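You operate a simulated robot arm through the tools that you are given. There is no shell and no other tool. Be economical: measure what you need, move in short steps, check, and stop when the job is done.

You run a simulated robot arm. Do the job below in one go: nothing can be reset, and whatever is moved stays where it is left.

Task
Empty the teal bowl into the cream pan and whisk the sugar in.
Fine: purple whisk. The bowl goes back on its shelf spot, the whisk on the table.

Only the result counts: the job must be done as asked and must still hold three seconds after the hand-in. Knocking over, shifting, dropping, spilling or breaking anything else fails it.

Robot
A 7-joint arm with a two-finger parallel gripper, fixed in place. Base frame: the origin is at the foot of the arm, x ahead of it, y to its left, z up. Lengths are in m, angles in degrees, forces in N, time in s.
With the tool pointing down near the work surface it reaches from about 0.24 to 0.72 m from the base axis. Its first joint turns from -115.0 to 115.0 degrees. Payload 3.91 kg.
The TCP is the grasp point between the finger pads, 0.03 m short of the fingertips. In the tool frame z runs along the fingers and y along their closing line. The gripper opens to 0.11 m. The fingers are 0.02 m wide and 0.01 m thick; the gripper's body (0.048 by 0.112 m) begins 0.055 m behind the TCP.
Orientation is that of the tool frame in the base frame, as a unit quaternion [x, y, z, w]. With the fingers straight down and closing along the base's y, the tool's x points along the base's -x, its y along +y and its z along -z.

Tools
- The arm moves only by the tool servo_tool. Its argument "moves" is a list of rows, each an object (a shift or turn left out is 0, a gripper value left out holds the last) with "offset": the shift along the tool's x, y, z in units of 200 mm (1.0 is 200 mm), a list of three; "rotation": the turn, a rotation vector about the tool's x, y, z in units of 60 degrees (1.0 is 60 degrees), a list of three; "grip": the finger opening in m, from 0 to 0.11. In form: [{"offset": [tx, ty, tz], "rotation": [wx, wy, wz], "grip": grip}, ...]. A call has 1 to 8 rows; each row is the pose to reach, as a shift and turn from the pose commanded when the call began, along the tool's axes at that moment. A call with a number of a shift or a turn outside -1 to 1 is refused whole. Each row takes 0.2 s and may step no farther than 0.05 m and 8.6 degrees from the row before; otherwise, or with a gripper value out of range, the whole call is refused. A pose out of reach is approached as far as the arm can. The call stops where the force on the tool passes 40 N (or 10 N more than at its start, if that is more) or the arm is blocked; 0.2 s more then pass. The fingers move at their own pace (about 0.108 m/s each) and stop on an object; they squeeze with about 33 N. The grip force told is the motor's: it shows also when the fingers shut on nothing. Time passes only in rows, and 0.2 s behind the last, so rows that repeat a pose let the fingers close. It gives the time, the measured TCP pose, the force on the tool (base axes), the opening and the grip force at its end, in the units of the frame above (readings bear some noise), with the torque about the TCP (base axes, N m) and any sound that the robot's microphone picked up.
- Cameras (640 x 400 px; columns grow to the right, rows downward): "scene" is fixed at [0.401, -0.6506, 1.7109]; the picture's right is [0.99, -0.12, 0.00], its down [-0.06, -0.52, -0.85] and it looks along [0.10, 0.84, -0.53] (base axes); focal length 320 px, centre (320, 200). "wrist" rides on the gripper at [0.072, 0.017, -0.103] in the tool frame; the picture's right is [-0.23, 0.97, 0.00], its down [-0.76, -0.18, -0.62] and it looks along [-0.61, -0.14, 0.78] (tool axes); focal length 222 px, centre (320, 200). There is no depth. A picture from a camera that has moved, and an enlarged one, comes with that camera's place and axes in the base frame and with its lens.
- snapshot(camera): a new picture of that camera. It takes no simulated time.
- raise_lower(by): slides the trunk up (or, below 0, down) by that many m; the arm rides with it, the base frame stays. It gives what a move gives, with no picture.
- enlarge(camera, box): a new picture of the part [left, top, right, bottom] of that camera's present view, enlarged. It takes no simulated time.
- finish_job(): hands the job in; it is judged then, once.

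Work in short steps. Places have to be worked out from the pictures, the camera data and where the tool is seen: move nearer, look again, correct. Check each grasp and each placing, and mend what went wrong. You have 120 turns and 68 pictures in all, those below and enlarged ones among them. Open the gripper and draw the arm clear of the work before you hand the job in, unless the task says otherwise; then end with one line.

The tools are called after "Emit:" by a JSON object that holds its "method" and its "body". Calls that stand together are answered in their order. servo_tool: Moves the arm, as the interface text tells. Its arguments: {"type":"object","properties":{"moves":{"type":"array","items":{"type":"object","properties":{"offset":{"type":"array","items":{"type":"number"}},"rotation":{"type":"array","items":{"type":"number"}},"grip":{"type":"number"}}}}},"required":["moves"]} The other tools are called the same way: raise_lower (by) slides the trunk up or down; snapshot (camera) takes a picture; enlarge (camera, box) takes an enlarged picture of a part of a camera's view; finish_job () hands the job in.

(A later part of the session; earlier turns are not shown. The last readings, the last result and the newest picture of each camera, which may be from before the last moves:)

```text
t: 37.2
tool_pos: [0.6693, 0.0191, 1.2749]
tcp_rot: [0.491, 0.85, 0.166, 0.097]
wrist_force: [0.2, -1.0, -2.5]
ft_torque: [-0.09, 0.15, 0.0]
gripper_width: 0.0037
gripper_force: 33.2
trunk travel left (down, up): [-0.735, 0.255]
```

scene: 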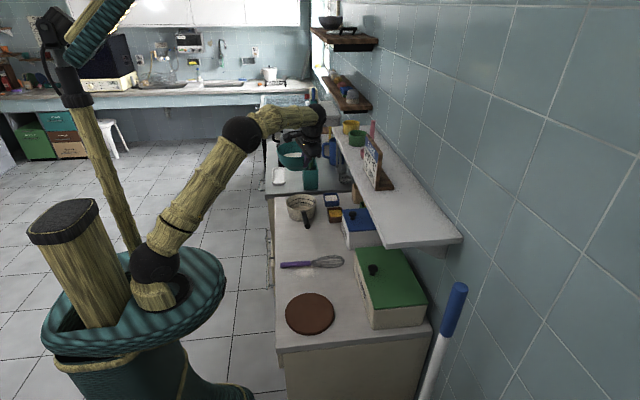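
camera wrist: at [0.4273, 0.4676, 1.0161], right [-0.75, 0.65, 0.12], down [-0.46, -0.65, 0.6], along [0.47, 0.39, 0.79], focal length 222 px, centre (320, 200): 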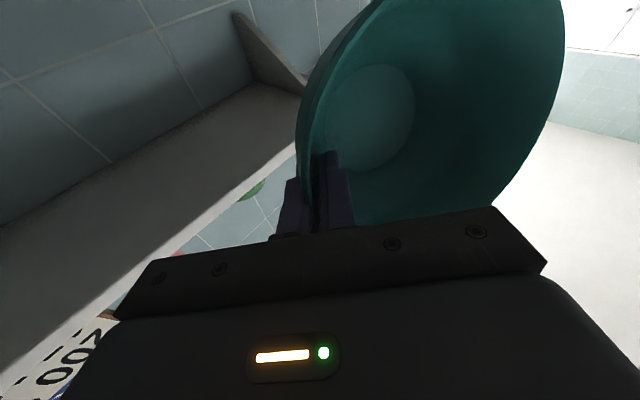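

Emit:
{"method": "enlarge", "body": {"camera": "scene", "box": [360, 120, 460, 230]}}

Emit:
{"method": "servo_tool", "body": {"moves": [{"offset": [0, -0.005, 0.012]}, {"offset": [0, -0.005, 0.012]}]}}

```text
3.64 times, centred on (410, 175) of scene
camera zoom: at [0.401, -0.6506, 1.7109], right [0.99, -0.12, 0.0], down [-0.06, -0.52, -0.85], along [0.1, 0.84, -0.53], focal length 1162 px, centre (-7, 291)
```

zoom: 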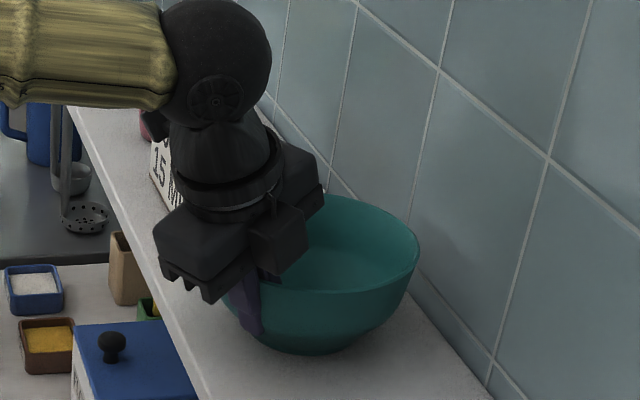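

```text
t: 37.8
tool_pos: [0.6673, 0.02, 1.2741]
tcp_rot: [0.491, 0.85, 0.167, 0.098]
wrist_force: [-2.6, 2.6, 7.5]
ft_torque: [0.4, 0.21, 0.12]
gripper_width: 0.0039
gripper_force: 32.8
trunk travel left (down, up): [-0.735, 0.255]
```

Contact with the shelf (7.5 N). I open the fingers and compare with the original picture.

Emit:
{"method": "servo_tool", "body": {"moves": [{"grip": 0.01}, {"grip": 0.02}, {"grip": 0.03}, {"grip": 0.03}]}}

Emit:
{"method": "enlarge", "body": {"camera": "scene", "box": [360, 120, 460, 230]}}

```text
t: 38.8
tool_pos: [0.6694, 0.0194, 1.2726]
tcp_rot: [0.491, 0.85, 0.165, 0.097]
wrist_force: [-0.1, -0.1, -0.8]
ft_torque: [0.05, 0.01, -0.01]
gripper_width: 0.03
gripper_force: 0.1
trunk travel left (down, up): [-0.735, 0.255]
```

```text
3.64 times, centred on (410, 175) of scene
camera zoom: at [0.401, -0.6506, 1.7109], right [0.99, -0.12, 0.0], down [-0.06, -0.52, -0.85], along [0.1, 0.84, -0.53], focal length 1162 px, centre (-7, 291)
```

zoom: 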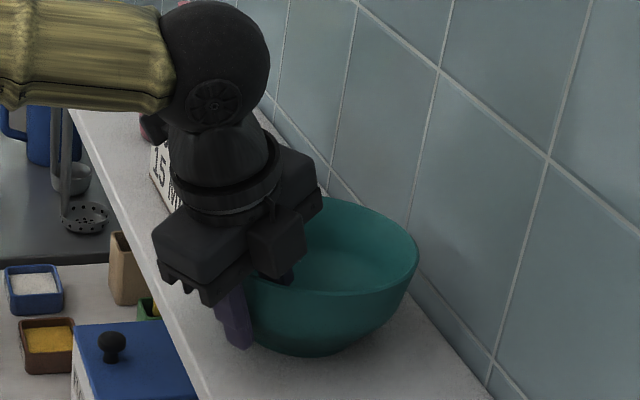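

Released. I withdraw along the finger direction and compare precisely.

Emit:
{"method": "servo_tool", "body": {"moves": [{"offset": [0, 0, -0.1]}, {"offset": [0, 0, -0.25]}, {"offset": [0, 0, -0.45]}, {"offset": [0, 0, -0.65]}, {"offset": [0.1, -0.16, -0.75]}, {"offset": [0.2, -0.32, -0.85]}, {"offset": [0.3, -0.48, -0.95]}]}}

Emit:
{"method": "enlarge", "body": {"camera": "scene", "box": [370, 165, 450, 230]}}

```text
t: 40.4
tool_pos: [0.4979, -0.0075, 1.4124]
tcp_rot: [0.491, 0.85, 0.166, 0.097]
wrist_force: [-0.6, -0.1, -0.2]
ft_torque: [0.02, -0.01, 0.0]
gripper_width: 0.0298
gripper_force: 0.1
trunk travel left (down, up): [-0.735, 0.255]
```

```text
6.15 times, centred on (410, 198) of scene
camera zoom: at [0.401, -0.6506, 1.7109], right [0.99, -0.12, 0.0], down [-0.06, -0.52, -0.85], along [0.1, 0.84, -0.53], focal length 1967 px, centre (-234, 215)
```

zoom: 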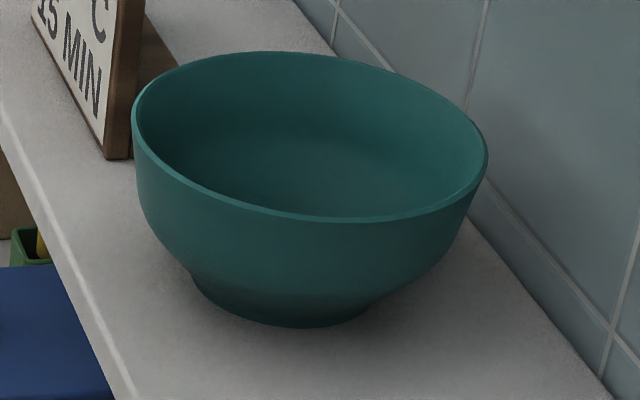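

The bowl stands upright on its spot, about 1 cm from the original mark at most. Next the whisk: I level the hand and swing toward it (handle axis from about (0.365, 0.253) to (0.609, 0.229)).

Emit:
{"method": "servo_tool", "body": {"moves": [{"offset": [0.05, -0.08, -0.032], "rotation": [0.12, 0, 0], "grip": 0.06}, {"offset": [0.12, -0.19, -0.077], "rotation": [0.24, 0, 0]}, {"offset": [0.2, -0.322, -0.129], "rotation": [0.362, 0, 0]}]}}

Emit:
{"method": "servo_tool", "body": {"moves": [{"offset": [0.12, 0.06, 0], "rotation": [0, 0, -0.13]}, {"offset": [0.25, 0.13, 0], "rotation": [0, 0, -0.26]}, {"offset": [0.38, 0.195, 0], "rotation": [0, 0, -0.39]}, {"offset": [0.51, 0.262, 0], "rotation": [0, 0, -0.52]}, {"offset": [0.64, 0.33, 0], "rotation": [0, 0, -0.65]}, {"offset": [0.77, 0.395, 0], "rotation": [0, 0, -0.78]}, {"offset": [0.89, 0.457, 0], "rotation": [0, 0, -0.907]}]}}

Emit:
{"method": "snapshot", "body": {"camera": "wrist"}}

```text
t: 41.2
tool_pos: [0.4187, -0.0081, 1.4121]
tcp_rot: [0.501, 0.866, 0.001, 0.002]
wrist_force: [0.5, 1.0, 0.1]
ft_torque: [0.04, -0.01, 0.0]
gripper_width: 0.06
gripper_force: 0.1
trunk travel left (down, up): [-0.735, 0.255]
```

```text
t: 42.8
tool_pos: [0.4119, 0.1911, 1.4109]
tcp_rot: [0.048, 0.999, 0.001, 0.003]
wrist_force: [-0.5, 0.1, -0.5]
ft_torque: [0.02, -0.01, -0.01]
gripper_width: 0.0599
gripper_force: 0.0
trunk travel left (down, up): [-0.735, 0.255]
```

```text
28 pictures are left
camera wrist: at [0.34, 0.2146, 1.5155], right [0.32, 0.95, 0.0], down [0.74, -0.25, 0.63], along [0.59, -0.2, -0.78], focal length 222 px, centre (320, 200)
```

wrist: 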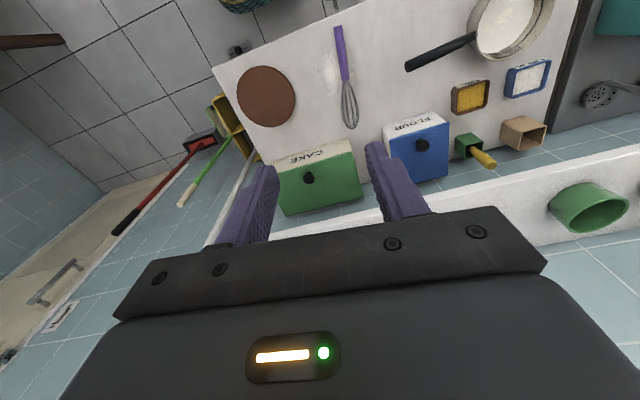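

Whisk position confirmed. I move over the handle (0.40, 0.2495) and descend 0.2 m.

Emit:
{"method": "servo_tool", "body": {"moves": [{"offset": [0.02, 0.07, 0.2]}, {"offset": [0.04, 0.14, 0.4]}, {"offset": [0.06, 0.21, 0.6]}, {"offset": [0.088, 0.285, 0.8]}, {"offset": [0.088, 0.285, 1.0]}]}}

Emit:
{"method": "servo_tool", "body": {"moves": [{"offset": [0, 0, 0.2]}, {"offset": [0, 0, 0.4]}, {"offset": [0, 0, 0.6]}, {"offset": [0, 0, 0.75]}]}}

Emit:
{"method": "snapshot", "body": {"camera": "wrist"}}

Emit:
{"method": "enlarge", "body": {"camera": "scene", "box": [240, 200, 400, 320]}}

```text
t: 44.0
tool_pos: [0.4015, 0.25, 1.2114]
tcp_rot: [0.05, 0.999, 0.001, 0.003]
wrist_force: [-0.5, -0.2, 1.1]
ft_torque: [-0.02, 0.04, 0.0]
gripper_width: 0.06
gripper_force: 0.0
trunk travel left (down, up): [-0.735, 0.255]
```

```text
t: 45.0
tool_pos: [0.4016, 0.2507, 1.0607]
tcp_rot: [0.049, 0.999, 0.0, 0.003]
wrist_force: [0.1, 0.0, -0.2]
ft_torque: [0.01, -0.01, 0.0]
gripper_width: 0.06
gripper_force: 0.0
trunk travel left (down, up): [-0.735, 0.255]
```

```text
27 pictures are left
camera wrist: at [0.3305, 0.2735, 1.1651], right [0.32, 0.95, 0.0], down [0.74, -0.25, 0.63], along [0.59, -0.2, -0.78], focal length 222 px, centre (320, 200)
```

wrist: 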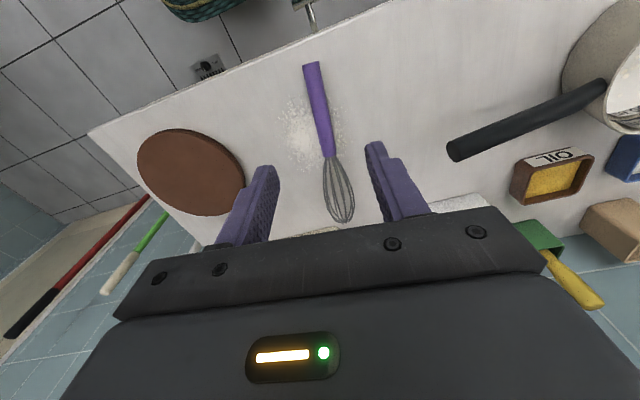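

```text
3.33 times, centred on (320, 260) of scene
camera zoom: at [0.401, -0.6506, 1.7109], right [0.99, -0.12, 0.0], down [-0.06, -0.52, -0.85], along [0.1, 0.84, -0.53], focal length 1065 px, centre (320, 0)
```

zoom: 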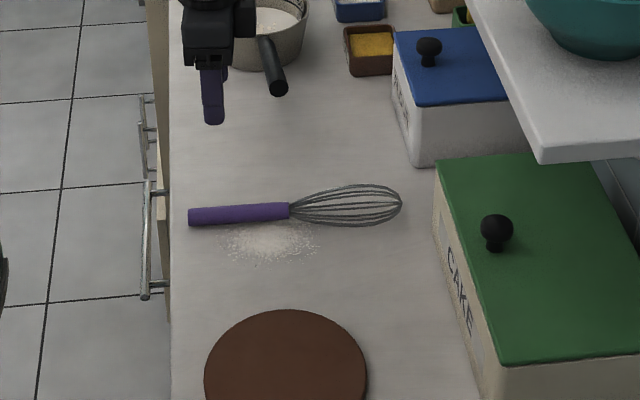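

Handle line re-confirmed: y≈0.247 at x=0.40, handle z≈0.875, table≈0.866. I descend to z≈0.915 and close in carefully after.

Emit:
{"method": "servo_tool", "body": {"moves": [{"offset": [0, -0.01, 0.22]}, {"offset": [0, -0.018, 0.44]}, {"offset": [0, -0.018, 0.64]}, {"offset": [0, -0.018, 0.73]}]}}

Emit:
{"method": "enlarge", "body": {"camera": "scene", "box": [260, 230, 340, 290]}}

```text
t: 46.0
tool_pos: [0.4024, 0.2464, 0.9147]
tcp_rot: [0.05, 0.999, 0.001, 0.003]
wrist_force: [-0.8, -1.1, -0.7]
ft_torque: [-0.01, 0.02, 0.01]
gripper_width: 0.0601
gripper_force: 0.1
trunk travel left (down, up): [-0.735, 0.255]
```

```text
6.67 times, centred on (300, 260) of scene
camera zoom: at [0.401, -0.6506, 1.7109], right [0.99, -0.12, 0.0], down [-0.06, -0.52, -0.85], along [0.1, 0.84, -0.53], focal length 2130 px, centre (453, -200)
```

zoom: 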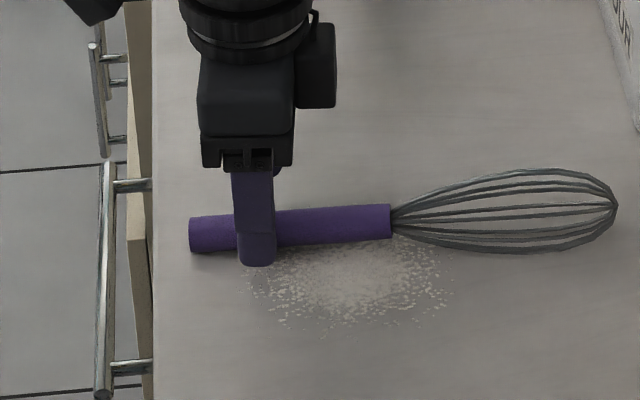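

Fingers straddle the handle. I descend 15 mm more in small guarded steps.

Emit:
{"method": "servo_tool", "body": {"moves": [{"offset": [0, 0, 0.02]}, {"offset": [0, 0, 0.04]}, {"offset": [0, 0, 0.055]}, {"offset": [0, 0, 0.07]}]}}

```text
t: 47.0
tool_pos: [0.4005, 0.2466, 0.9015]
tcp_rot: [0.05, 0.999, 0.001, 0.004]
wrist_force: [1.0, -0.7, 0.1]
ft_torque: [0.0, 0.02, -0.01]
gripper_width: 0.0599
gripper_force: 0.1
trunk travel left (down, up): [-0.735, 0.255]
```

Emit:
{"method": "servo_tool", "body": {"moves": [{"offset": [0, 0, 0.015]}, {"offset": [0, 0, 0.03]}, {"offset": [0, 0, 0.03]}]}}

```text
t: 47.8
tool_pos: [0.402, 0.247, 0.8966]
tcp_rot: [0.05, 0.999, 0.002, 0.003]
wrist_force: [-0.6, -0.6, -0.8]
ft_torque: [-0.02, -0.01, 0.03]
gripper_width: 0.0599
gripper_force: 0.1
trunk travel left (down, up): [-0.735, 0.255]
```

Emit:
{"method": "servo_tool", "body": {"moves": [{"offset": [0, 0, 0.012]}, {"offset": [0, 0, 0.025]}, {"offset": [0, 0, 0.025]}]}}

Emit:
{"method": "enlarge", "body": {"camera": "scene", "box": [260, 230, 340, 290]}}

```text
t: 48.6
tool_pos: [0.4026, 0.2469, 0.89]
tcp_rot: [0.05, 0.999, 0.001, 0.004]
wrist_force: [0.3, -0.7, 0.6]
ft_torque: [0.0, 0.02, -0.01]
gripper_width: 0.0599
gripper_force: 0.1
trunk travel left (down, up): [-0.735, 0.255]
```

```text
6.67 times, centred on (300, 260) of scene
camera zoom: at [0.401, -0.6506, 1.7109], right [0.99, -0.12, 0.0], down [-0.06, -0.52, -0.85], along [0.1, 0.84, -0.53], focal length 2130 px, centre (453, -200)
```

zoom: 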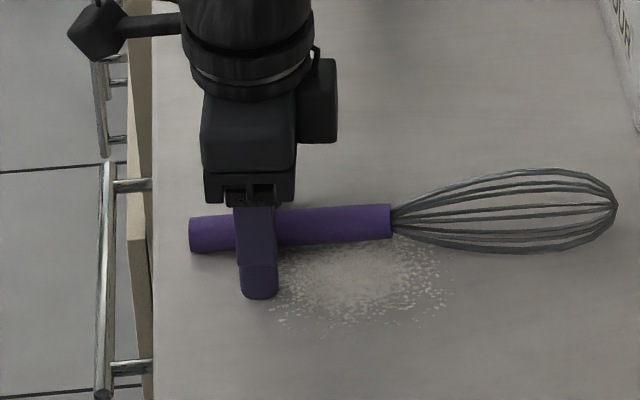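

Still free of the table; fingers now well past the handle. I close.

Emit:
{"method": "servo_tool", "body": {"moves": [{"grip": 0.04}, {"grip": 0.02}, {"grip": 0.005}, {"grip": 0.0}, {"grip": 0.0}]}}

Emit:
{"method": "servo_tool", "body": {"moves": [{"offset": [0, 0, -0.1]}, {"offset": [0, 0, -0.3]}, {"offset": [0, 0, -0.5]}, {"offset": [0, 0, -0.7]}, {"offset": [0, 0, -0.9]}]}}

Emit:
{"method": "snapshot", "body": {"camera": "wrist"}}

```text
t: 49.8
tool_pos: [0.4021, 0.2471, 0.891]
tcp_rot: [0.049, 0.999, 0.002, 0.003]
wrist_force: [-0.3, -0.4, 0.4]
ft_torque: [-0.02, 0.03, 0.0]
gripper_width: 0.0205
gripper_force: 33.0
trunk travel left (down, up): [-0.735, 0.255]
```

```text
t: 51.0
tool_pos: [0.3994, 0.2443, 1.0714]
tcp_rot: [0.048, 0.999, 0.001, 0.003]
wrist_force: [0.2, 0.1, -0.5]
ft_torque: [0.04, 0.04, -0.01]
gripper_width: 0.0206
gripper_force: 33.5
trunk travel left (down, up): [-0.735, 0.255]
```

```text
23 pictures are left
camera wrist: at [0.329, 0.2684, 1.1751], right [0.32, 0.95, 0.0], down [0.74, -0.25, 0.63], along [0.6, -0.2, -0.78], focal length 222 px, centre (320, 200)
```

wrist: 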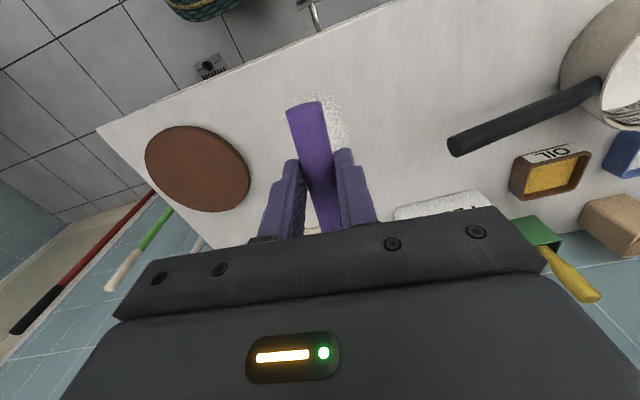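

The whisk is held firmly (20.5 mm handle). I roll the hand 60° at a time so that the head will point toward the robot, after which tilting the hand outward points the head down.

Emit:
{"method": "servo_tool", "body": {"moves": [{"offset": [0.03, 0.02, -0.05], "rotation": [0, 0, -0.125]}, {"offset": [0.06, 0.04, -0.1], "rotation": [0, 0, -0.25]}, {"offset": [0.09, 0.06, -0.15], "rotation": [0, 0, -0.375]}, {"offset": [0.12, 0.08, -0.2], "rotation": [0, 0, -0.5]}, {"offset": [0.15, 0.1, -0.25], "rotation": [0, 0, -0.625]}, {"offset": [0.18, 0.12, -0.3], "rotation": [0, 0, -0.75]}, {"offset": [0.21, 0.14, -0.35], "rotation": [0, 0, -0.875]}, {"offset": [0.24, 0.16, -0.4], "rotation": [0, 0, -1.0]}]}}

Emit:
{"method": "servo_tool", "body": {"moves": [{"rotation": [0, 0, -0.125]}, {"rotation": [0, 0, -0.25]}, {"rotation": [0, 0, -0.375]}, {"rotation": [0, 0, -0.5]}, {"rotation": [0, 0, -0.625]}, {"rotation": [0, 0, -0.75]}, {"rotation": [0, 0, -0.875]}, {"rotation": [0, 0, -1.0]}]}}

```text
t: 52.8
tool_pos: [0.3553, 0.2824, 1.1519]
tcp_rot: [-0.458, 0.889, -0.001, 0.005]
wrist_force: [-0.6, 0.2, -0.4]
ft_torque: [-0.04, 0.04, 0.0]
gripper_width: 0.0208
gripper_force: 32.8
trunk travel left (down, up): [-0.735, 0.255]
```

```text
t: 54.6
tool_pos: [0.3561, 0.2816, 1.15]
tcp_rot: [0.841, -0.542, 0.002, -0.002]
wrist_force: [-0.3, -0.1, -0.3]
ft_torque: [-0.02, -0.03, 0.0]
gripper_width: 0.0207
gripper_force: 33.0
trunk travel left (down, up): [-0.735, 0.255]
```

No limit yet; another 60°.

Emit:
{"method": "servo_tool", "body": {"moves": [{"rotation": [0, 0, -0.125]}, {"rotation": [0, 0, -0.25]}, {"rotation": [0, 0, -0.375]}, {"rotation": [0, 0, -0.5]}, {"rotation": [0, 0, -0.625]}, {"rotation": [0, 0, -0.75]}, {"rotation": [0, 0, -0.875]}, {"rotation": [0, 0, -1.0]}]}}

Emit:
{"method": "servo_tool", "body": {"moves": [{"rotation": [0, 0, -0.125]}, {"rotation": [0, 0, -0.25]}, {"rotation": [0, 0, -0.375]}, {"rotation": [0, 0, -0.5]}, {"rotation": [0, 0, -0.625]}, {"rotation": [0, 0, -0.7]}]}}

Emit:
{"method": "snapshot", "body": {"camera": "scene"}}

```text
t: 56.4
tool_pos: [0.3559, 0.2828, 1.15]
tcp_rot: [0.999, -0.049, 0.003, -0.001]
wrist_force: [-0.1, 1.1, -0.6]
ft_torque: [0.01, -0.06, 0.03]
gripper_width: 0.0206
gripper_force: 32.7
trunk travel left (down, up): [-0.735, 0.255]
```

```text
t: 57.8
tool_pos: [0.3564, 0.2824, 1.1515]
tcp_rot: [0.95, 0.313, 0.004, -0.001]
wrist_force: [0.5, -0.1, -0.2]
ft_torque: [0.04, 0.0, -0.01]
gripper_width: 0.0207
gripper_force: 33.3
trunk travel left (down, up): [-0.735, 0.255]
```

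```text
22 pictures are left
```

scene: 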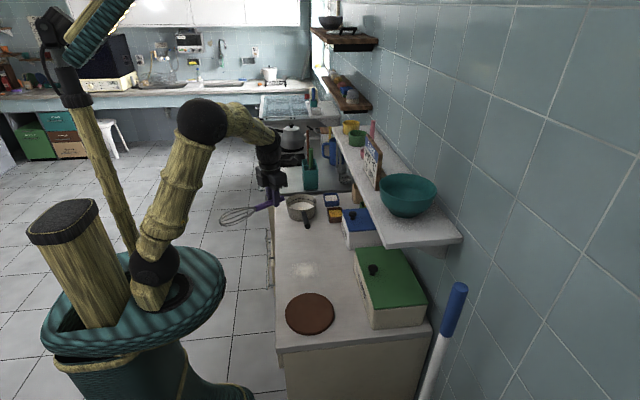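

Head now points toward the robot, hand pointing down with no joint limit hit. I tilt the hand outward 60° while rising 50 mm, which brings the whisk head down.

Emit:
{"method": "servo_tool", "body": {"moves": [{"offset": [0, 0, -0.05], "rotation": [0, 0.125, 0]}, {"offset": [0, 0, -0.1], "rotation": [0, 0.25, 0]}, {"offset": [0, 0, -0.15], "rotation": [0, 0.375, 0]}, {"offset": [0, 0, -0.2], "rotation": [0, 0.5, 0]}, {"offset": [0, 0, -0.25], "rotation": [0, 0.625, 0]}, {"offset": [0, 0, -0.25], "rotation": [0, 0.75, 0]}, {"offset": [0, 0, -0.25], "rotation": [0, 0.875, 0]}, {"offset": [0, 0, -0.25], "rotation": [0, 1.0, 0]}]}}

Emit:
{"method": "servo_tool", "body": {"moves": [{"rotation": [0, 0.125, 0]}, {"rotation": [0, 0.25, 0]}, {"rotation": [0, 0.375, 0]}, {"rotation": [0, 0.5, 0]}]}}

Emit:
{"method": "enlarge", "body": {"camera": "scene", "box": [160, 90, 400, 260]}}

```text
t: 59.6
tool_pos: [0.3579, 0.284, 1.2031]
tcp_rot: [0.822, 0.268, 0.477, -0.158]
wrist_force: [0.2, -1.0, -0.6]
ft_torque: [0.01, -0.02, 0.06]
gripper_width: 0.021
gripper_force: 33.2
out of reach, approached as far as the arm can: row 8
trunk travel left (down, up): [-0.735, 0.255]
```

```text
t: 60.6
tool_pos: [0.4116, 0.319, 1.232]
tcp_rot: [0.669, 0.22, 0.674, -0.224]
wrist_force: [1.7, -0.4, -1.6]
ft_torque: [-0.01, -0.02, 0.11]
gripper_width: 0.0208
gripper_force: 32.8
out of reach, approached as far as the arm can: row 1, 2, 3, 4
trunk travel left (down, up): [-0.735, 0.255]
```

```text
2.35 times, centred on (280, 175) of scene
camera zoom: at [0.401, -0.6506, 1.7109], right [0.99, -0.12, 0.0], down [-0.06, -0.52, -0.85], along [0.1, 0.84, -0.53], focal length 752 px, centre (414, 259)
```

zoom: 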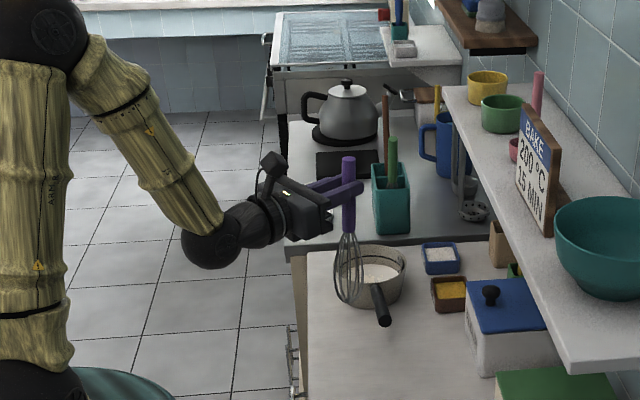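

The whisk now hangs vertically, hand horizontal. I carry it over the pan at tip z≈1.02, above the pan handle.

Emit:
{"method": "servo_tool", "body": {"moves": [{"offset": [0, -0.1, 0.095]}, {"offset": [0, -0.27, 0.258]}, {"offset": [0, -0.44, 0.42]}, {"offset": [0, -0.61, 0.583]}, {"offset": [0, -0.77, 0.736]}, {"offset": [0, -0.9, 0.86]}, {"offset": [0, -0.97, 0.927]}]}}

Emit:
{"method": "snapshot", "body": {"camera": "wrist"}}

Emit:
{"method": "enlarge", "body": {"camera": "scene", "box": [240, 110, 400, 230]}}

```text
t: 62.2
tool_pos: [0.4439, 0.3871, 1.3057]
tcp_rot: [0.669, 0.222, 0.673, -0.223]
wrist_force: [-0.2, -0.1, -1.1]
ft_torque: [0.02, 0.0, 0.04]
gripper_width: 0.0207
gripper_force: 32.9
out of reach, approached as far as the arm can: row 1, 2, 3, 4, 5, 6, 7
trunk travel left (down, up): [-0.735, 0.255]
```

```text
20 pictures are left
camera wrist: at [0.3703, 0.3114, 1.379], right [0.58, -0.78, -0.23], down [-0.6, -0.23, -0.76], along [0.55, 0.58, -0.6], focal length 222 px, centre (320, 200)
```

wrist: 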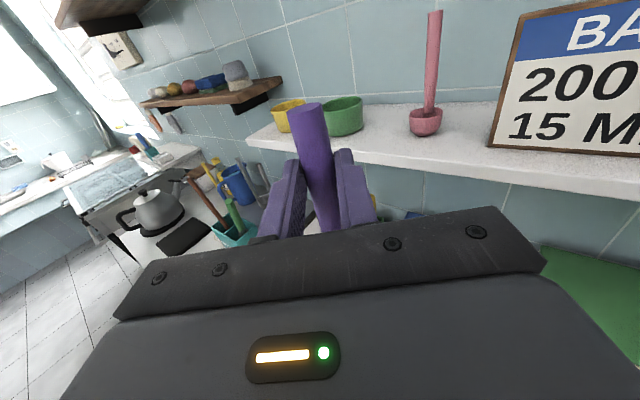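

```text
3.33 times, centred on (320, 170) of scene
camera zoom: at [0.401, -0.6506, 1.7109], right [0.99, -0.12, 0.0], down [-0.06, -0.52, -0.85], along [0.1, 0.84, -0.53], focal length 1065 px, centre (320, 300)
```

zoom: 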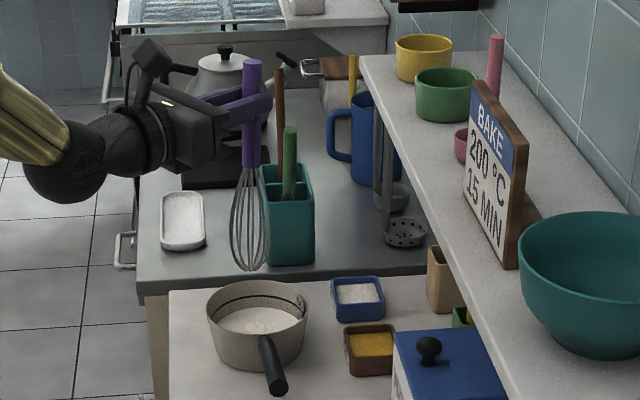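

The arm stopped short (joint limit with the hand facing 36°). I turn the hand's heading left 16° in place, so it stays in line with the arm, and see whether that's free.

Emit:
{"method": "servo_tool", "body": {"moves": [{"rotation": [0.09, 0, 0]}, {"rotation": [0.18, 0, 0]}, {"rotation": [0.27, 0, 0]}]}}

```text
t: 63.0
tool_pos: [0.4429, 0.3845, 1.3057]
tcp_rot: [0.633, 0.314, 0.635, -0.314]
wrist_force: [-0.8, 1.1, -1.1]
ft_torque: [-0.02, 0.0, -0.01]
gripper_width: 0.0207
gripper_force: 33.3
trunk travel left (down, up): [-0.735, 0.255]
```

That was free, heading now 53°. I move toward the pan in a half step.

Emit:
{"method": "servo_tool", "body": {"moves": [{"offset": [0, -0.1, 0.14]}, {"offset": [0, -0.2, 0.28]}, {"offset": [0, -0.3, 0.42]}]}}

```text
t: 63.8
tool_pos: [0.4295, 0.4675, 1.3258]
tcp_rot: [0.632, 0.313, 0.636, -0.312]
wrist_force: [-0.5, -0.5, -1.0]
ft_torque: [0.0, 0.01, 0.0]
gripper_width: 0.0207
gripper_force: 32.9
out of reach, approached as far as the arm can: row 2, 3
trunk travel left (down, up): [-0.735, 0.255]
```

The limit eases with height relative to the shoulder, so I lower the trunk by 0.12 m (tip stays at about z 1.0) and then go on outward.

Emit:
{"method": "raise_lower", "body": {"by": -0.12}}

Emit:
{"method": "servo_tool", "body": {"moves": [{"offset": [0, -0.07, 0.09]}, {"offset": [0, -0.14, 0.18]}, {"offset": [0, -0.21, 0.27]}, {"offset": [0, -0.28, 0.37]}]}}

```text
t: 65.3
tool_pos: [0.4289, 0.4673, 1.2056]
tcp_rot: [0.632, 0.314, 0.636, -0.313]
wrist_force: [0.1, 1.4, -0.4]
ft_torque: [0.01, 0.0, -0.02]
gripper_width: 0.0208
gripper_force: 33.0
trunk travel left (down, up): [-0.615, 0.375]
```

```text
t: 66.3
tool_pos: [0.4016, 0.509, 1.235]
tcp_rot: [0.633, 0.313, 0.636, -0.312]
wrist_force: [0.5, -0.5, -0.5]
ft_torque: [0.01, 0.02, 0.0]
gripper_width: 0.0208
gripper_force: 33.4
out of reach, approached as far as the arm can: row 1, 2, 3, 4
trunk travel left (down, up): [-0.615, 0.375]
```

Radial progress is still limited; possibly the wrist roll is at its end. I roll back 20° (whisk tilting slightly left) and try outward again.

Emit:
{"method": "servo_tool", "body": {"moves": [{"rotation": [0, 0, 0.11]}, {"rotation": [0, 0, 0.22]}, {"rotation": [0, 0, 0.33]}, {"offset": [0, 0, 0.1], "rotation": [0, 0, 0.33]}, {"offset": [0, 0, 0.2], "rotation": [0, 0, 0.33]}]}}

Emit:
{"method": "snapshot", "body": {"camera": "scene"}}

```text
t: 67.5
tool_pos: [0.4081, 0.5147, 1.2476]
tcp_rot: [0.676, 0.201, 0.573, -0.417]
wrist_force: [-0.7, 0.0, -0.8]
ft_torque: [-0.05, -0.01, 0.02]
gripper_width: 0.0209
gripper_force: 32.8
out of reach, approached as far as the arm can: row 4, 5
trunk travel left (down, up): [-0.615, 0.375]
```

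```text
18 pictures are left
```

scene: 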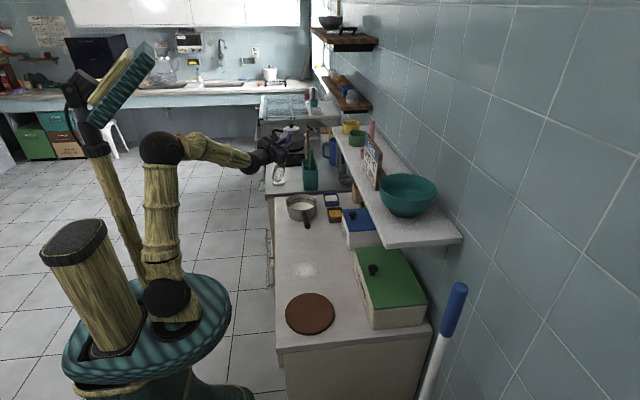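

It isn't the roll: the boundary looks like a wrist-bend limit (wrist must sit ~35° above the shoulder). So I set the whisk vertical again, raise the hand 0.13 m by the arm, then lower the trunk.

Emit:
{"method": "servo_tool", "body": {"moves": [{"offset": [0.15, -0.055, 0], "rotation": [0, 0, -0.08]}, {"offset": [0.3, -0.11, 0], "rotation": [0, 0, -0.16]}, {"offset": [0.45, -0.165, 0], "rotation": [0, 0, -0.25]}, {"offset": [0.611, -0.222, 0], "rotation": [0, 0, -0.33]}]}}

Emit:
{"method": "raise_lower", "body": {"by": -0.15}}

```text
t: 68.5
tool_pos: [0.409, 0.5147, 1.3794]
tcp_rot: [0.632, 0.314, 0.636, -0.312]
wrist_force: [-0.4, 0.6, 0.4]
ft_torque: [0.0, 0.04, 0.0]
gripper_width: 0.0204
gripper_force: 33.0
trunk travel left (down, up): [-0.615, 0.375]
```

```text
t: 70.2
tool_pos: [0.4086, 0.5139, 1.2296]
tcp_rot: [0.632, 0.313, 0.637, -0.312]
wrist_force: [-0.1, 0.0, -0.1]
ft_torque: [-0.02, 0.0, 0.0]
gripper_width: 0.0206
gripper_force: 33.0
trunk travel left (down, up): [-0.465, 0.525]
```

Feasible. Now outward to place the whisk axis over the pan centre.

Emit:
{"method": "servo_tool", "body": {"moves": [{"offset": [0, -0.013, 0.13]}, {"offset": [0, -0.027, 0.26]}, {"offset": [0, -0.04, 0.391]}, {"offset": [0, -0.04, 0.391]}]}}

Emit:
{"method": "enlarge", "body": {"camera": "scene", "box": [240, 110, 400, 230]}}

Emit:
{"method": "snapshot", "body": {"camera": "wrist"}}

```text
t: 71.2
tool_pos: [0.4265, 0.5466, 1.2305]
tcp_rot: [0.632, 0.314, 0.636, -0.313]
wrist_force: [1.0, -0.3, 0.6]
ft_torque: [0.02, -0.01, 0.01]
gripper_width: 0.0207
gripper_force: 33.3
out of reach, approached as far as the arm can: row 2, 3, 4
trunk travel left (down, up): [-0.465, 0.525]
```

```text
3.33 times, centred on (320, 170) of scene
camera zoom: at [0.401, -0.6506, 1.7109], right [0.99, -0.12, 0.0], down [-0.06, -0.52, -0.85], along [0.1, 0.84, -0.53], focal length 1065 px, centre (320, 300)
```

zoom: 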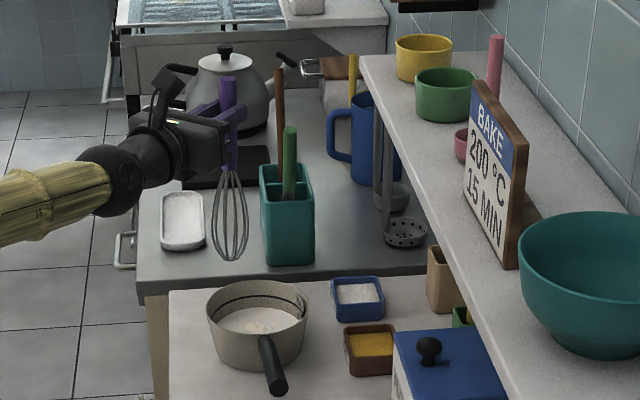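

```text
16 pictures are left
camera wrist: at [0.3771, 0.4541, 1.3025], right [0.77, -0.59, -0.22], down [-0.52, -0.39, -0.77], along [0.37, 0.71, -0.6], focal length 222 px, centre (320, 200)
```

wrist: 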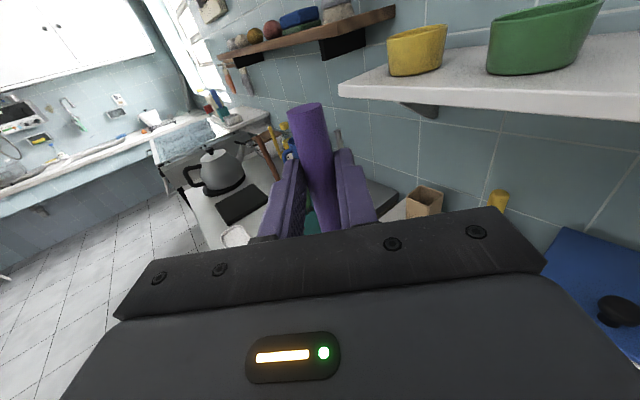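

The hand and forearm are now in line (straight-wrist limit). I'll use a less extreme hand pitch: drop it 20° so the whisk leans 20°, which frees the wrist, then rebalance trunk and arm heights.

Emit:
{"method": "servo_tool", "body": {"moves": [{"offset": [0, 0, 0], "rotation": [0, -0.11, 0]}, {"offset": [0, 0, 0], "rotation": [0, -0.22, 0]}, {"offset": [0, 0, 0], "rotation": [0, -0.333, 0]}]}}

Emit:
{"method": "raise_lower", "body": {"by": 0.1}}

```text
t: 72.0
tool_pos: [0.4227, 0.5498, 1.2297]
tcp_rot: [0.654, 0.332, 0.606, -0.307]
wrist_force: [-0.6, -0.4, -0.6]
ft_torque: [-0.03, -0.03, -0.01]
gripper_width: 0.0207
gripper_force: 32.7
out of reach, approached as far as the arm can: row 1, 2, 3
trunk travel left (down, up): [-0.465, 0.525]
```

```text
t: 73.4
tool_pos: [0.4223, 0.5505, 1.3303]
tcp_rot: [0.654, 0.333, 0.606, -0.307]
wrist_force: [0.1, -0.6, -0.7]
ft_torque: [0.0, -0.03, 0.0]
gripper_width: 0.0205
gripper_force: 32.9
trunk travel left (down, up): [-0.565, 0.425]
```

Raised the trunk; now I lower the hand 0.12 m with the arm and complete the 16° pitch drop.

Emit:
{"method": "servo_tool", "body": {"moves": [{"offset": [-0.2, 0, 0.015]}, {"offset": [-0.4, 0, 0.03], "rotation": [0, -0.067, 0]}, {"offset": [-0.6, 0, 0.046], "rotation": [0, -0.134, 0]}, {"offset": [-0.6, 0, 0.046], "rotation": [0, -0.2, 0]}, {"offset": [-0.6, 0, 0.046], "rotation": [0, -0.267, 0]}]}}

```text
t: 74.6
tool_pos: [0.4099, 0.5337, 1.211]
tcp_rot: [0.721, 0.37, 0.52, -0.269]
wrist_force: [0.6, 0.7, -0.2]
ft_torque: [0.02, -0.02, 0.01]
gripper_width: 0.0208
gripper_force: 33.2
out of reach, approached as far as the arm can: row 2, 3, 4, 5
trunk travel left (down, up): [-0.565, 0.425]
```

The far reach seems unavailable with the wrist rolled half round. The reliable fix: lay the whisk down with its head toward the robot and re-grip it with the wrist in its neutral roll. First I retreat and pitch the hand down.

Emit:
{"method": "servo_tool", "body": {"moves": [{"offset": [-0.045, 0.075, -0.14], "rotation": [0, -0.1, 0]}, {"offset": [-0.093, 0.152, -0.285], "rotation": [0, -0.22, 0]}, {"offset": [-0.14, 0.229, -0.427], "rotation": [0, -0.34, 0]}, {"offset": [-0.187, 0.305, -0.57], "rotation": [0, -0.46, 0]}, {"offset": [-0.233, 0.382, -0.713], "rotation": [0, -0.57, 0]}, {"offset": [-0.28, 0.458, -0.855], "rotation": [0, -0.667, 0]}]}}

Emit:
{"method": "raise_lower", "body": {"by": 0.1}}

```text
t: 76.0
tool_pos: [0.3749, 0.3339, 1.2205]
tcp_rot: [0.862, 0.438, 0.227, -0.116]
wrist_force: [0.9, 0.2, -1.0]
ft_torque: [0.01, -0.04, -0.01]
gripper_width: 0.0206
gripper_force: 33.2
out of reach, approached as far as the arm can: row 1
trunk travel left (down, up): [-0.565, 0.425]
```

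```text
t: 77.3
tool_pos: [0.3757, 0.3341, 1.3203]
tcp_rot: [0.862, 0.438, 0.228, -0.115]
wrist_force: [0.4, -0.1, -0.4]
ft_torque: [0.04, -0.04, -0.01]
gripper_width: 0.0209
gripper_force: 33.2
trunk travel left (down, up): [-0.665, 0.325]
```

Hand pitch now 30°. I finish levelling it, then move over a clear patch of table at (0.525, 0.24), turning to heading 25°.

Emit:
{"method": "servo_tool", "body": {"moves": [{"rotation": [0, -0.123, 0]}, {"rotation": [0, -0.246, 0]}, {"rotation": [0, -0.369, 0]}, {"rotation": [0, -0.492, 0]}]}}

Emit:
{"method": "servo_tool", "body": {"moves": [{"offset": [0.012, 0.177, 0], "rotation": [0, 0, 0.096]}, {"offset": [0.024, 0.354, 0], "rotation": [0, 0, 0.192]}, {"offset": [0.037, 0.531, 0], "rotation": [0, 0, 0.288]}, {"offset": [0.049, 0.708, 0], "rotation": [0, 0, 0.384]}, {"offset": [0.061, 0.886, 0], "rotation": [0, 0, 0.48]}]}}

Emit:
{"method": "enlarge", "body": {"camera": "scene", "box": [230, 120, 450, 330]}}

```text
t: 78.3
tool_pos: [0.3751, 0.3336, 1.3206]
tcp_rot: [0.89, 0.452, 0.059, -0.031]
wrist_force: [0.0, 0.4, -0.9]
ft_torque: [0.03, -0.03, 0.0]
gripper_width: 0.0207
gripper_force: 33.4
out of reach, approached as far as the arm can: row 4
trunk travel left (down, up): [-0.665, 0.325]
```

```text
t: 79.5
tool_pos: [0.4542, 0.2186, 1.305]
tcp_rot: [0.974, 0.215, 0.051, -0.043]
wrist_force: [0.6, 0.0, -0.7]
ft_torque: [0.01, -0.07, -0.02]
gripper_width: 0.0205
gripper_force: 32.9
out of reach, approached as far as the arm can: row 1, 2, 3, 4, 5
trunk travel left (down, up): [-0.665, 0.325]
```

```text
1.90 times, centred on (340, 225) of scene
camera zoom: at [0.401, -0.6506, 1.7109], right [0.99, -0.12, 0.0], down [-0.06, -0.52, -0.85], along [0.1, 0.84, -0.53], focal length 609 px, centre (282, 152)
```

zoom: 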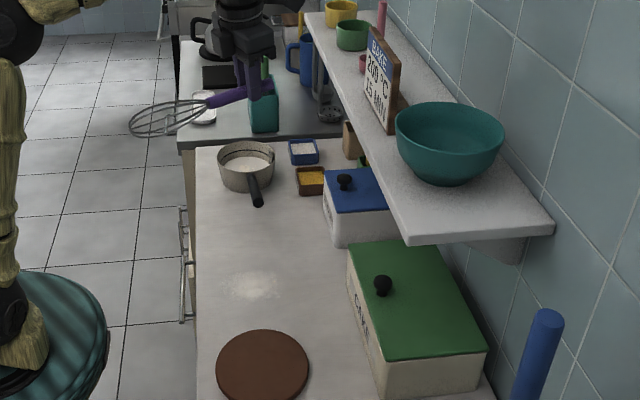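

Out of reach here because the hand is too high relative to the shoulder. I go down 0.2 m with the arm first.

Emit:
{"method": "servo_tool", "body": {"moves": [{"offset": [-0.024, 0.012, 0.2]}, {"offset": [-0.047, 0.025, 0.4]}, {"offset": [-0.071, 0.037, 0.6]}, {"offset": [-0.094, 0.05, 0.8]}, {"offset": [-0.118, 0.062, 0.99]}]}}

```text
t: 80.7
tool_pos: [0.4352, 0.2158, 1.1149]
tcp_rot: [0.974, 0.215, 0.051, -0.044]
wrist_force: [0.5, -1.0, -1.6]
ft_torque: [0.06, -0.06, 0.03]
gripper_width: 0.0205
gripper_force: 33.1
out of reach, approached as far as the arm can: row 4, 5
trunk travel left (down, up): [-0.665, 0.325]
```

The roll limit again; I turn the wrist back 35° (and level it), which should free the movement.

Emit:
{"method": "servo_tool", "body": {"moves": [{"rotation": [-0.012, -0.023, 0.117]}, {"rotation": [-0.024, -0.045, 0.233]}, {"rotation": [-0.035, -0.068, 0.35]}, {"rotation": [-0.047, -0.09, 0.467]}, {"rotation": [-0.059, -0.113, 0.583]}]}}

```text
t: 81.9
tool_pos: [0.4148, 0.2104, 1.1227]
tcp_rot: [0.996, -0.086, -0.016, -0.015]
wrist_force: [-0.5, -0.2, -0.7]
ft_torque: [-0.02, -0.07, 0.0]
gripper_width: 0.0209
gripper_force: 32.9
out of reach, approached as far as the arm can: row 1, 2, 3, 4, 5
trunk travel left (down, up): [-0.665, 0.325]
```

Emit:
{"method": "servo_tool", "body": {"moves": [{"offset": [0.1, 0, 0]}, {"offset": [0.2, 0, 0]}, {"offset": [0.3, 0, 0]}]}}

Emit:
{"method": "snapshot", "body": {"camera": "scene"}}

```text
t: 82.7
tool_pos: [0.4245, 0.1902, 1.1362]
tcp_rot: [0.996, -0.086, -0.015, -0.015]
wrist_force: [0.7, -1.0, -0.8]
ft_torque: [0.0, -0.11, 0.03]
gripper_width: 0.0206
gripper_force: 32.5
out of reach, approached as far as the arm can: row 1, 2, 3
trunk travel left (down, up): [-0.665, 0.325]
```

```text
14 pictures are left
```

scene: 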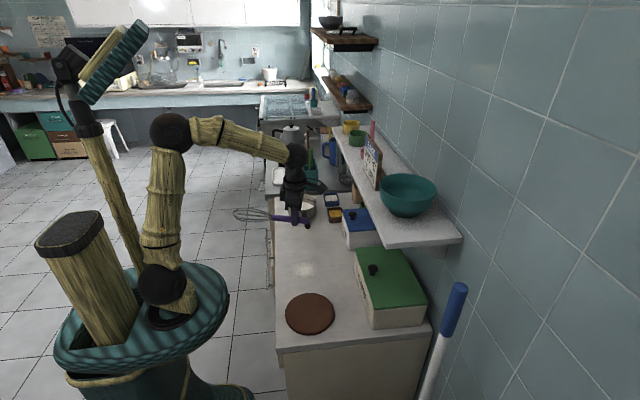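

The elbow stands straight above the shoulder, an awkward branch caused by the big roll. I'll lay the whisk across the table here: turn the wrist back 60° so the head points to about azimuth 110°.

Emit:
{"method": "servo_tool", "body": {"moves": [{"rotation": [0, 0, 0.125]}, {"rotation": [0, 0, 0.25]}, {"rotation": [0, 0, 0.375]}, {"rotation": [0, 0, 0.5]}, {"rotation": [0, 0, 0.625]}, {"rotation": [0, 0, 0.75]}, {"rotation": [0, 0, 0.875]}, {"rotation": [0, 0, 1.0]}]}}

Emit:
{"method": "servo_tool", "body": {"moves": [{"offset": [0, 0, 0.1]}, {"offset": [0, 0, 0.2]}, {"offset": [0, 0, 0.3]}, {"offset": [0, 0, 0.4]}]}}

```text
t: 84.5
tool_pos: [0.4242, 0.1912, 1.1349]
tcp_rot: [0.819, -0.573, -0.021, -0.005]
wrist_force: [-0.2, 0.7, -0.3]
ft_torque: [-0.04, -0.02, 0.0]
gripper_width: 0.0206
gripper_force: 33.1
trunk travel left (down, up): [-0.665, 0.325]
```

```text
t: 85.5
tool_pos: [0.3945, 0.1882, 1.0734]
tcp_rot: [0.82, -0.572, -0.021, -0.006]
wrist_force: [0.2, -0.2, -1.2]
ft_torque: [-0.09, 0.01, 0.0]
gripper_width: 0.0206
gripper_force: 32.9
out of reach, approached as far as the arm can: row 1, 2, 3, 4
trunk travel left (down, up): [-0.665, 0.325]
```

The boundary corresponds to the upper arm standing vertical, so I suspect the base/elbow joints wound up during the roll. I unwind the wrist back to neutral (85° more) and test freedom there.

Emit:
{"method": "servo_tool", "body": {"moves": [{"rotation": [0, 0, 0.125]}, {"rotation": [0, 0, 0.25]}, {"rotation": [0, 0, 0.375]}, {"rotation": [0, 0, 0.5]}, {"rotation": [0, 0, 0.625]}, {"rotation": [0, 0, 0.75]}, {"rotation": [0, 0, 0.875]}, {"rotation": [0, 0, 1.0]}]}}

Emit:
{"method": "servo_tool", "body": {"moves": [{"rotation": [0, 0, 0.125]}, {"rotation": [0, 0, 0.25]}, {"rotation": [0, 0, 0.375]}, {"offset": [-0.1, 0, 0], "rotation": [0, 0, 0.375]}, {"offset": [-0.2, 0, 0], "rotation": [0, 0, 0.375]}]}}

Emit:
{"method": "enlarge", "body": {"camera": "scene", "box": [20, 90, 320, 340]}}

```text
t: 87.3
tool_pos: [0.3939, 0.1889, 1.0733]
tcp_rot: [-0.422, 0.906, 0.022, -0.006]
wrist_force: [0.1, -0.2, -0.6]
ft_torque: [-0.08, 0.04, -0.02]
gripper_width: 0.0206
gripper_force: 33.2
trunk travel left (down, up): [-0.665, 0.325]
```

```text
t: 88.5
tool_pos: [0.3983, 0.2068, 1.0848]
tcp_rot: [-0.238, 0.971, 0.019, -0.01]
wrist_force: [0.7, -0.2, -0.1]
ft_torque: [-0.03, 0.04, 0.03]
gripper_width: 0.0207
gripper_force: 32.8
out of reach, approached as far as the arm can: row 4, 5
trunk travel left (down, up): [-0.665, 0.325]
```

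```text
1.60 times, centred on (170, 215) of scene
camera zoom: at [0.401, -0.6506, 1.7109], right [0.99, -0.12, 0.0], down [-0.06, -0.52, -0.85], along [0.1, 0.84, -0.53], focal length 511 px, centre (560, 176)
```

zoom: 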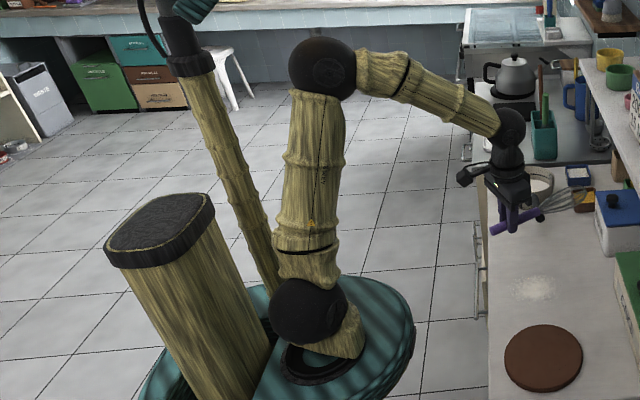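

Even at neutral the motion is oddly blocked, so some joint is still at a stop. I move back toward the initial home-like pose (relative to the trunk) to let the arm settle.

Emit:
{"method": "servo_tool", "body": {"moves": [{"offset": [0.06, 0.084, -0.182], "rotation": [0, 0, 0.09]}, {"offset": [0.118, 0.167, -0.364], "rotation": [0, 0, 0.18]}, {"offset": [0.177, 0.25, -0.546], "rotation": [0, 0, 0.27]}, {"offset": [0.236, 0.334, -0.728], "rotation": [0, 0, 0.36]}, {"offset": [0.295, 0.418, -0.91], "rotation": [0, 0, 0.458]}]}}

Emit:
{"method": "servo_tool", "body": {"moves": [{"offset": [-0.1, 0, 0.15]}, {"offset": [-0.2, 0, 0.3]}, {"offset": [-0.3, 0, 0.45]}, {"offset": [-0.4, 0, 0.6]}, {"offset": [-0.5, 0, 0.75]}]}}

```text
t: 89.7
tool_pos: [0.369, 0.109, 1.2435]
tcp_rot: [-0.019, 0.999, 0.03, -0.018]
wrist_force: [0.1, 0.3, 0.0]
ft_torque: [-0.01, 0.06, 0.01]
gripper_width: 0.0206
gripper_force: 33.0
out of reach, approached as far as the arm can: row 2, 3, 4, 5
trunk travel left (down, up): [-0.665, 0.325]
```

```text
t: 90.9
tool_pos: [0.4249, 0.1002, 1.1178]
tcp_rot: [-0.003, 1.0, 0.019, -0.013]
wrist_force: [0.3, 0.0, -0.2]
ft_torque: [0.0, 0.06, 0.01]
gripper_width: 0.0207
gripper_force: 32.9
out of reach, approached as far as the arm can: row 1, 2, 3, 4, 5
trunk travel left (down, up): [-0.665, 0.325]
```

The elbow itself looks normal; I suspect a wrist joint is against its stop. A quick diagnostic: tilt the hand ±17° sideways in place and see which rows are refused.

Emit:
{"method": "servo_tool", "body": {"moves": [{"rotation": [0.14, 0, 0]}, {"rotation": [0.28, 0, 0]}, {"rotation": [0.14, 0, 0]}, {"rotation": [0, 0, 0]}, {"rotation": [-0.14, 0, 0]}, {"rotation": [-0.28, 0, 0]}, {"rotation": [-0.14, 0, 0]}, {"rotation": [0, 0, 0]}]}}

Emit:
{"method": "servo_tool", "body": {"moves": [{"offset": [0, 0.15, 0]}, {"offset": [0, 0.3, 0]}, {"offset": [0, 0.15, 0]}, {"offset": [0, 0, 0]}, {"offset": [0, -0.15, 0]}, {"offset": [0, -0.3, 0]}, {"offset": [0, -0.15, 0]}, {"offset": [0, 0, 0]}]}}

Emit:
{"method": "servo_tool", "body": {"moves": [{"offset": [0, 0, -0.15]}, {"offset": [0, 0, -0.3]}, {"offset": [0, 0, -0.15]}, {"offset": [0, 0, 0]}, {"offset": [0.15, 0, 0]}, {"offset": [0.3, 0, 0]}, {"offset": [0.15, 0, 0]}, {"offset": [0, 0, 0]}]}}

```text
t: 92.7
tool_pos: [0.424, 0.1012, 1.1172]
tcp_rot: [-0.003, 1.0, 0.02, -0.013]
wrist_force: [0.3, -0.5, -1.3]
ft_torque: [0.0, 0.08, 0.01]
gripper_width: 0.0207
gripper_force: 33.3
out of reach, approached as far as the arm can: row 1, 2, 3, 5, 6, 7
trunk travel left (down, up): [-0.665, 0.325]
```

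```text
t: 94.5
tool_pos: [0.4238, 0.0998, 1.1169]
tcp_rot: [-0.004, 1.0, 0.018, -0.012]
wrist_force: [0.1, 0.0, -1.0]
ft_torque: [-0.01, 0.08, -0.02]
gripper_width: 0.021
gripper_force: 33.8
out of reach, approached as far as the arm can: row 1, 2, 3, 6
trunk travel left (down, up): [-0.665, 0.325]
```

```text
t: 96.3
tool_pos: [0.4237, 0.0999, 1.1171]
tcp_rot: [-0.004, 1.0, 0.018, -0.013]
wrist_force: [0.9, 0.4, -0.6]
ft_torque: [0.01, 0.08, 0.01]
gripper_width: 0.0209
gripper_force: 32.7
trunk travel left (down, up): [-0.665, 0.325]
```

Now it's clear: sideways moves and tilts are blocked while up/in are free – the wrist flipped over (roll joint at its stop) when the hand went straight. I first retract a little and turn the wrist +60° away from that stop, then re-test tilts.

Emit:
{"method": "servo_tool", "body": {"moves": [{"offset": [0.1, 0, -0.1], "rotation": [0, 0, -0.125]}, {"offset": [0.2, 0, -0.2], "rotation": [0, 0, -0.25]}, {"offset": [0.3, 0, -0.2], "rotation": [0, 0, -0.375]}, {"offset": [0.3, 0, -0.2], "rotation": [0, 0, -0.5]}, {"offset": [0.3, 0, -0.2], "rotation": [0, 0, -0.625]}, {"offset": [0.3, 0, -0.2], "rotation": [0, 0, -0.75]}, {"offset": [0.3, 0, -0.2], "rotation": [0, 0, -0.875]}, {"offset": [0.3, 0, -0.2], "rotation": [0, 0, -1.0]}]}}

Emit:
{"method": "servo_tool", "body": {"moves": [{"rotation": [0.14, 0, 0]}, {"rotation": [0.28, 0, 0]}, {"rotation": [0.14, 0, 0]}, {"rotation": [0, 0, 0]}, {"rotation": [-0.14, 0, 0]}, {"rotation": [-0.28, 0, 0]}, {"rotation": [-0.14, 0, 0]}, {"rotation": [0, 0, 0]}]}}

Emit:
{"method": "servo_tool", "body": {"moves": [{"rotation": [0, 0.14, 0]}, {"rotation": [0, 0.28, 0]}, {"rotation": [0, 0.14, 0]}, {"rotation": [0, 0, 0]}, {"rotation": [0, -0.14, 0]}, {"rotation": [0, -0.28, 0]}, {"rotation": [0, -0.14, 0]}, {"rotation": [0, 0, 0]}]}}

```text
t: 98.1
tool_pos: [0.365, 0.1002, 1.1592]
tcp_rot: [-0.502, 0.864, 0.022, -0.004]
wrist_force: [-0.5, 0.9, -1.2]
ft_torque: [-0.04, 0.03, -0.03]
gripper_width: 0.0207
gripper_force: 33.1
trunk travel left (down, up): [-0.665, 0.325]
```

```text
t: 99.9
tool_pos: [0.3653, 0.1006, 1.1585]
tcp_rot: [-0.501, 0.865, 0.021, -0.003]
wrist_force: [-0.3, -0.7, 0.5]
ft_torque: [-0.03, 0.04, 0.03]
gripper_width: 0.0208
gripper_force: 32.9
out of reach, approached as far as the arm can: row 2
trunk travel left (down, up): [-0.665, 0.325]
```

```text
t: 101.7
tool_pos: [0.3655, 0.1006, 1.1583]
tcp_rot: [-0.5, 0.866, 0.022, -0.004]
wrist_force: [0.5, -0.5, -0.5]
ft_torque: [-0.08, -0.01, -0.01]
gripper_width: 0.0206
gripper_force: 33.0
out of reach, approached as far as the arm can: row 1, 2, 3
trunk travel left (down, up): [-0.665, 0.325]
```

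Tilting toward the left is free, toward the right is blocked, so the wrist can be unwound by sweeping the hand left, then outward, then down. Step A: raise 80 mm and tilt the hand 60° to the left.

Emit:
{"method": "servo_tool", "body": {"moves": [{"offset": [0, 0, -0.05], "rotation": [-0.088, -0.088, 0]}, {"offset": [0, 0, -0.1], "rotation": [-0.177, -0.177, 0]}, {"offset": [0, 0, -0.15], "rotation": [-0.265, -0.265, 0]}, {"offset": [0, 0, -0.2], "rotation": [-0.354, -0.354, 0]}, {"offset": [0, 0, -0.25], "rotation": [-0.442, -0.442, 0]}, {"offset": [0, 0, -0.3], "rotation": [-0.53, -0.53, 0]}, {"offset": [0, 0, -0.35], "rotation": [-0.62, -0.62, 0]}, {"offset": [0, 0, -0.4], "rotation": [-0.707, -0.707, 0]}]}}

```text
t: 103.5
tool_pos: [0.3683, 0.0989, 1.2393]
tcp_rot: [-0.424, 0.743, 0.502, 0.125]
wrist_force: [-0.3, -0.3, -0.9]
ft_torque: [-0.04, 0.07, -0.01]
gripper_width: 0.0207
gripper_force: 32.9
trunk travel left (down, up): [-0.665, 0.325]
```

Step A free. Step B: swing the hand from left to forward-left, level (heading 60°).

Emit:
{"method": "servo_tool", "body": {"moves": [{"rotation": [0.041, -0.116, 0]}, {"rotation": [0.082, -0.233, 0]}, {"rotation": [0.123, -0.349, 0]}, {"rotation": [0.163, -0.465, 0]}, {"rotation": [0.204, -0.581, 0]}, {"rotation": [0.245, -0.698, 0]}, {"rotation": [0.286, -0.814, 0]}]}}

```text
t: 105.1
tool_pos: [0.3756, 0.0946, 1.2446]
tcp_rot: [-0.159, 0.689, 0.518, 0.481]
wrist_force: [-0.3, 0.4, -0.4]
ft_torque: [0.03, 0.02, 0.02]
gripper_width: 0.0207
gripper_force: 32.6
out of reach, approached as far as the arm can: row 7
trunk travel left (down, up): [-0.665, 0.325]
```

Step C: swing on to heading 15°, pointing 10° up, while moving 60 mm outward.

Emit:
{"method": "servo_tool", "body": {"moves": [{"offset": [-0.034, -0.021, 0.037], "rotation": [0.085, -0.095, 0]}, {"offset": [-0.069, -0.042, 0.073], "rotation": [0.171, -0.191, 0]}, {"offset": [-0.103, -0.063, 0.11], "rotation": [0.256, -0.286, 0]}, {"offset": [-0.137, -0.084, 0.146], "rotation": [0.341, -0.381, 0]}, {"offset": [-0.172, -0.105, 0.183], "rotation": [0.427, -0.477, 0]}, {"offset": [-0.206, -0.126, 0.219], "rotation": [0.512, -0.572, 0]}]}}

Emit:
{"method": "enlarge", "body": {"camera": "scene", "box": [120, 80, 440, 330]}}

```text
t: 106.5
tool_pos: [0.4658, 0.1222, 1.29]
tcp_rot: [0.133, 0.63, 0.342, 0.684]
wrist_force: [-0.3, -0.5, -0.8]
ft_torque: [0.06, 0.0, -0.03]
gripper_width: 0.0208
gripper_force: 32.7
out of reach, approached as far as the arm can: row 1, 2, 3, 4, 5, 6
trunk travel left (down, up): [-0.665, 0.325]
```

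```text
1.60 times, centred on (280, 205) of scene
camera zoom: at [0.401, -0.6506, 1.7109], right [0.99, -0.12, 0.0], down [-0.06, -0.52, -0.85], along [0.1, 0.84, -0.53], focal length 511 px, centre (384, 192)
```

zoom: 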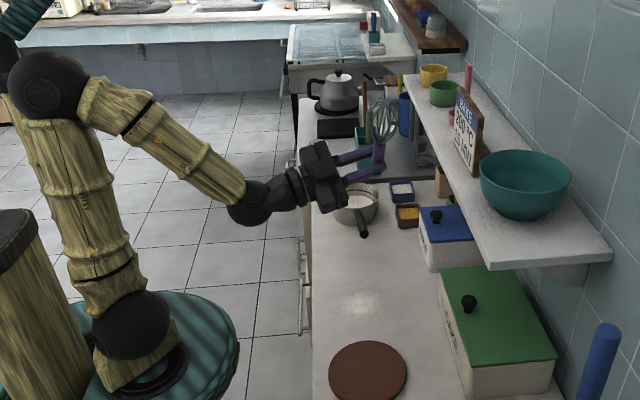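

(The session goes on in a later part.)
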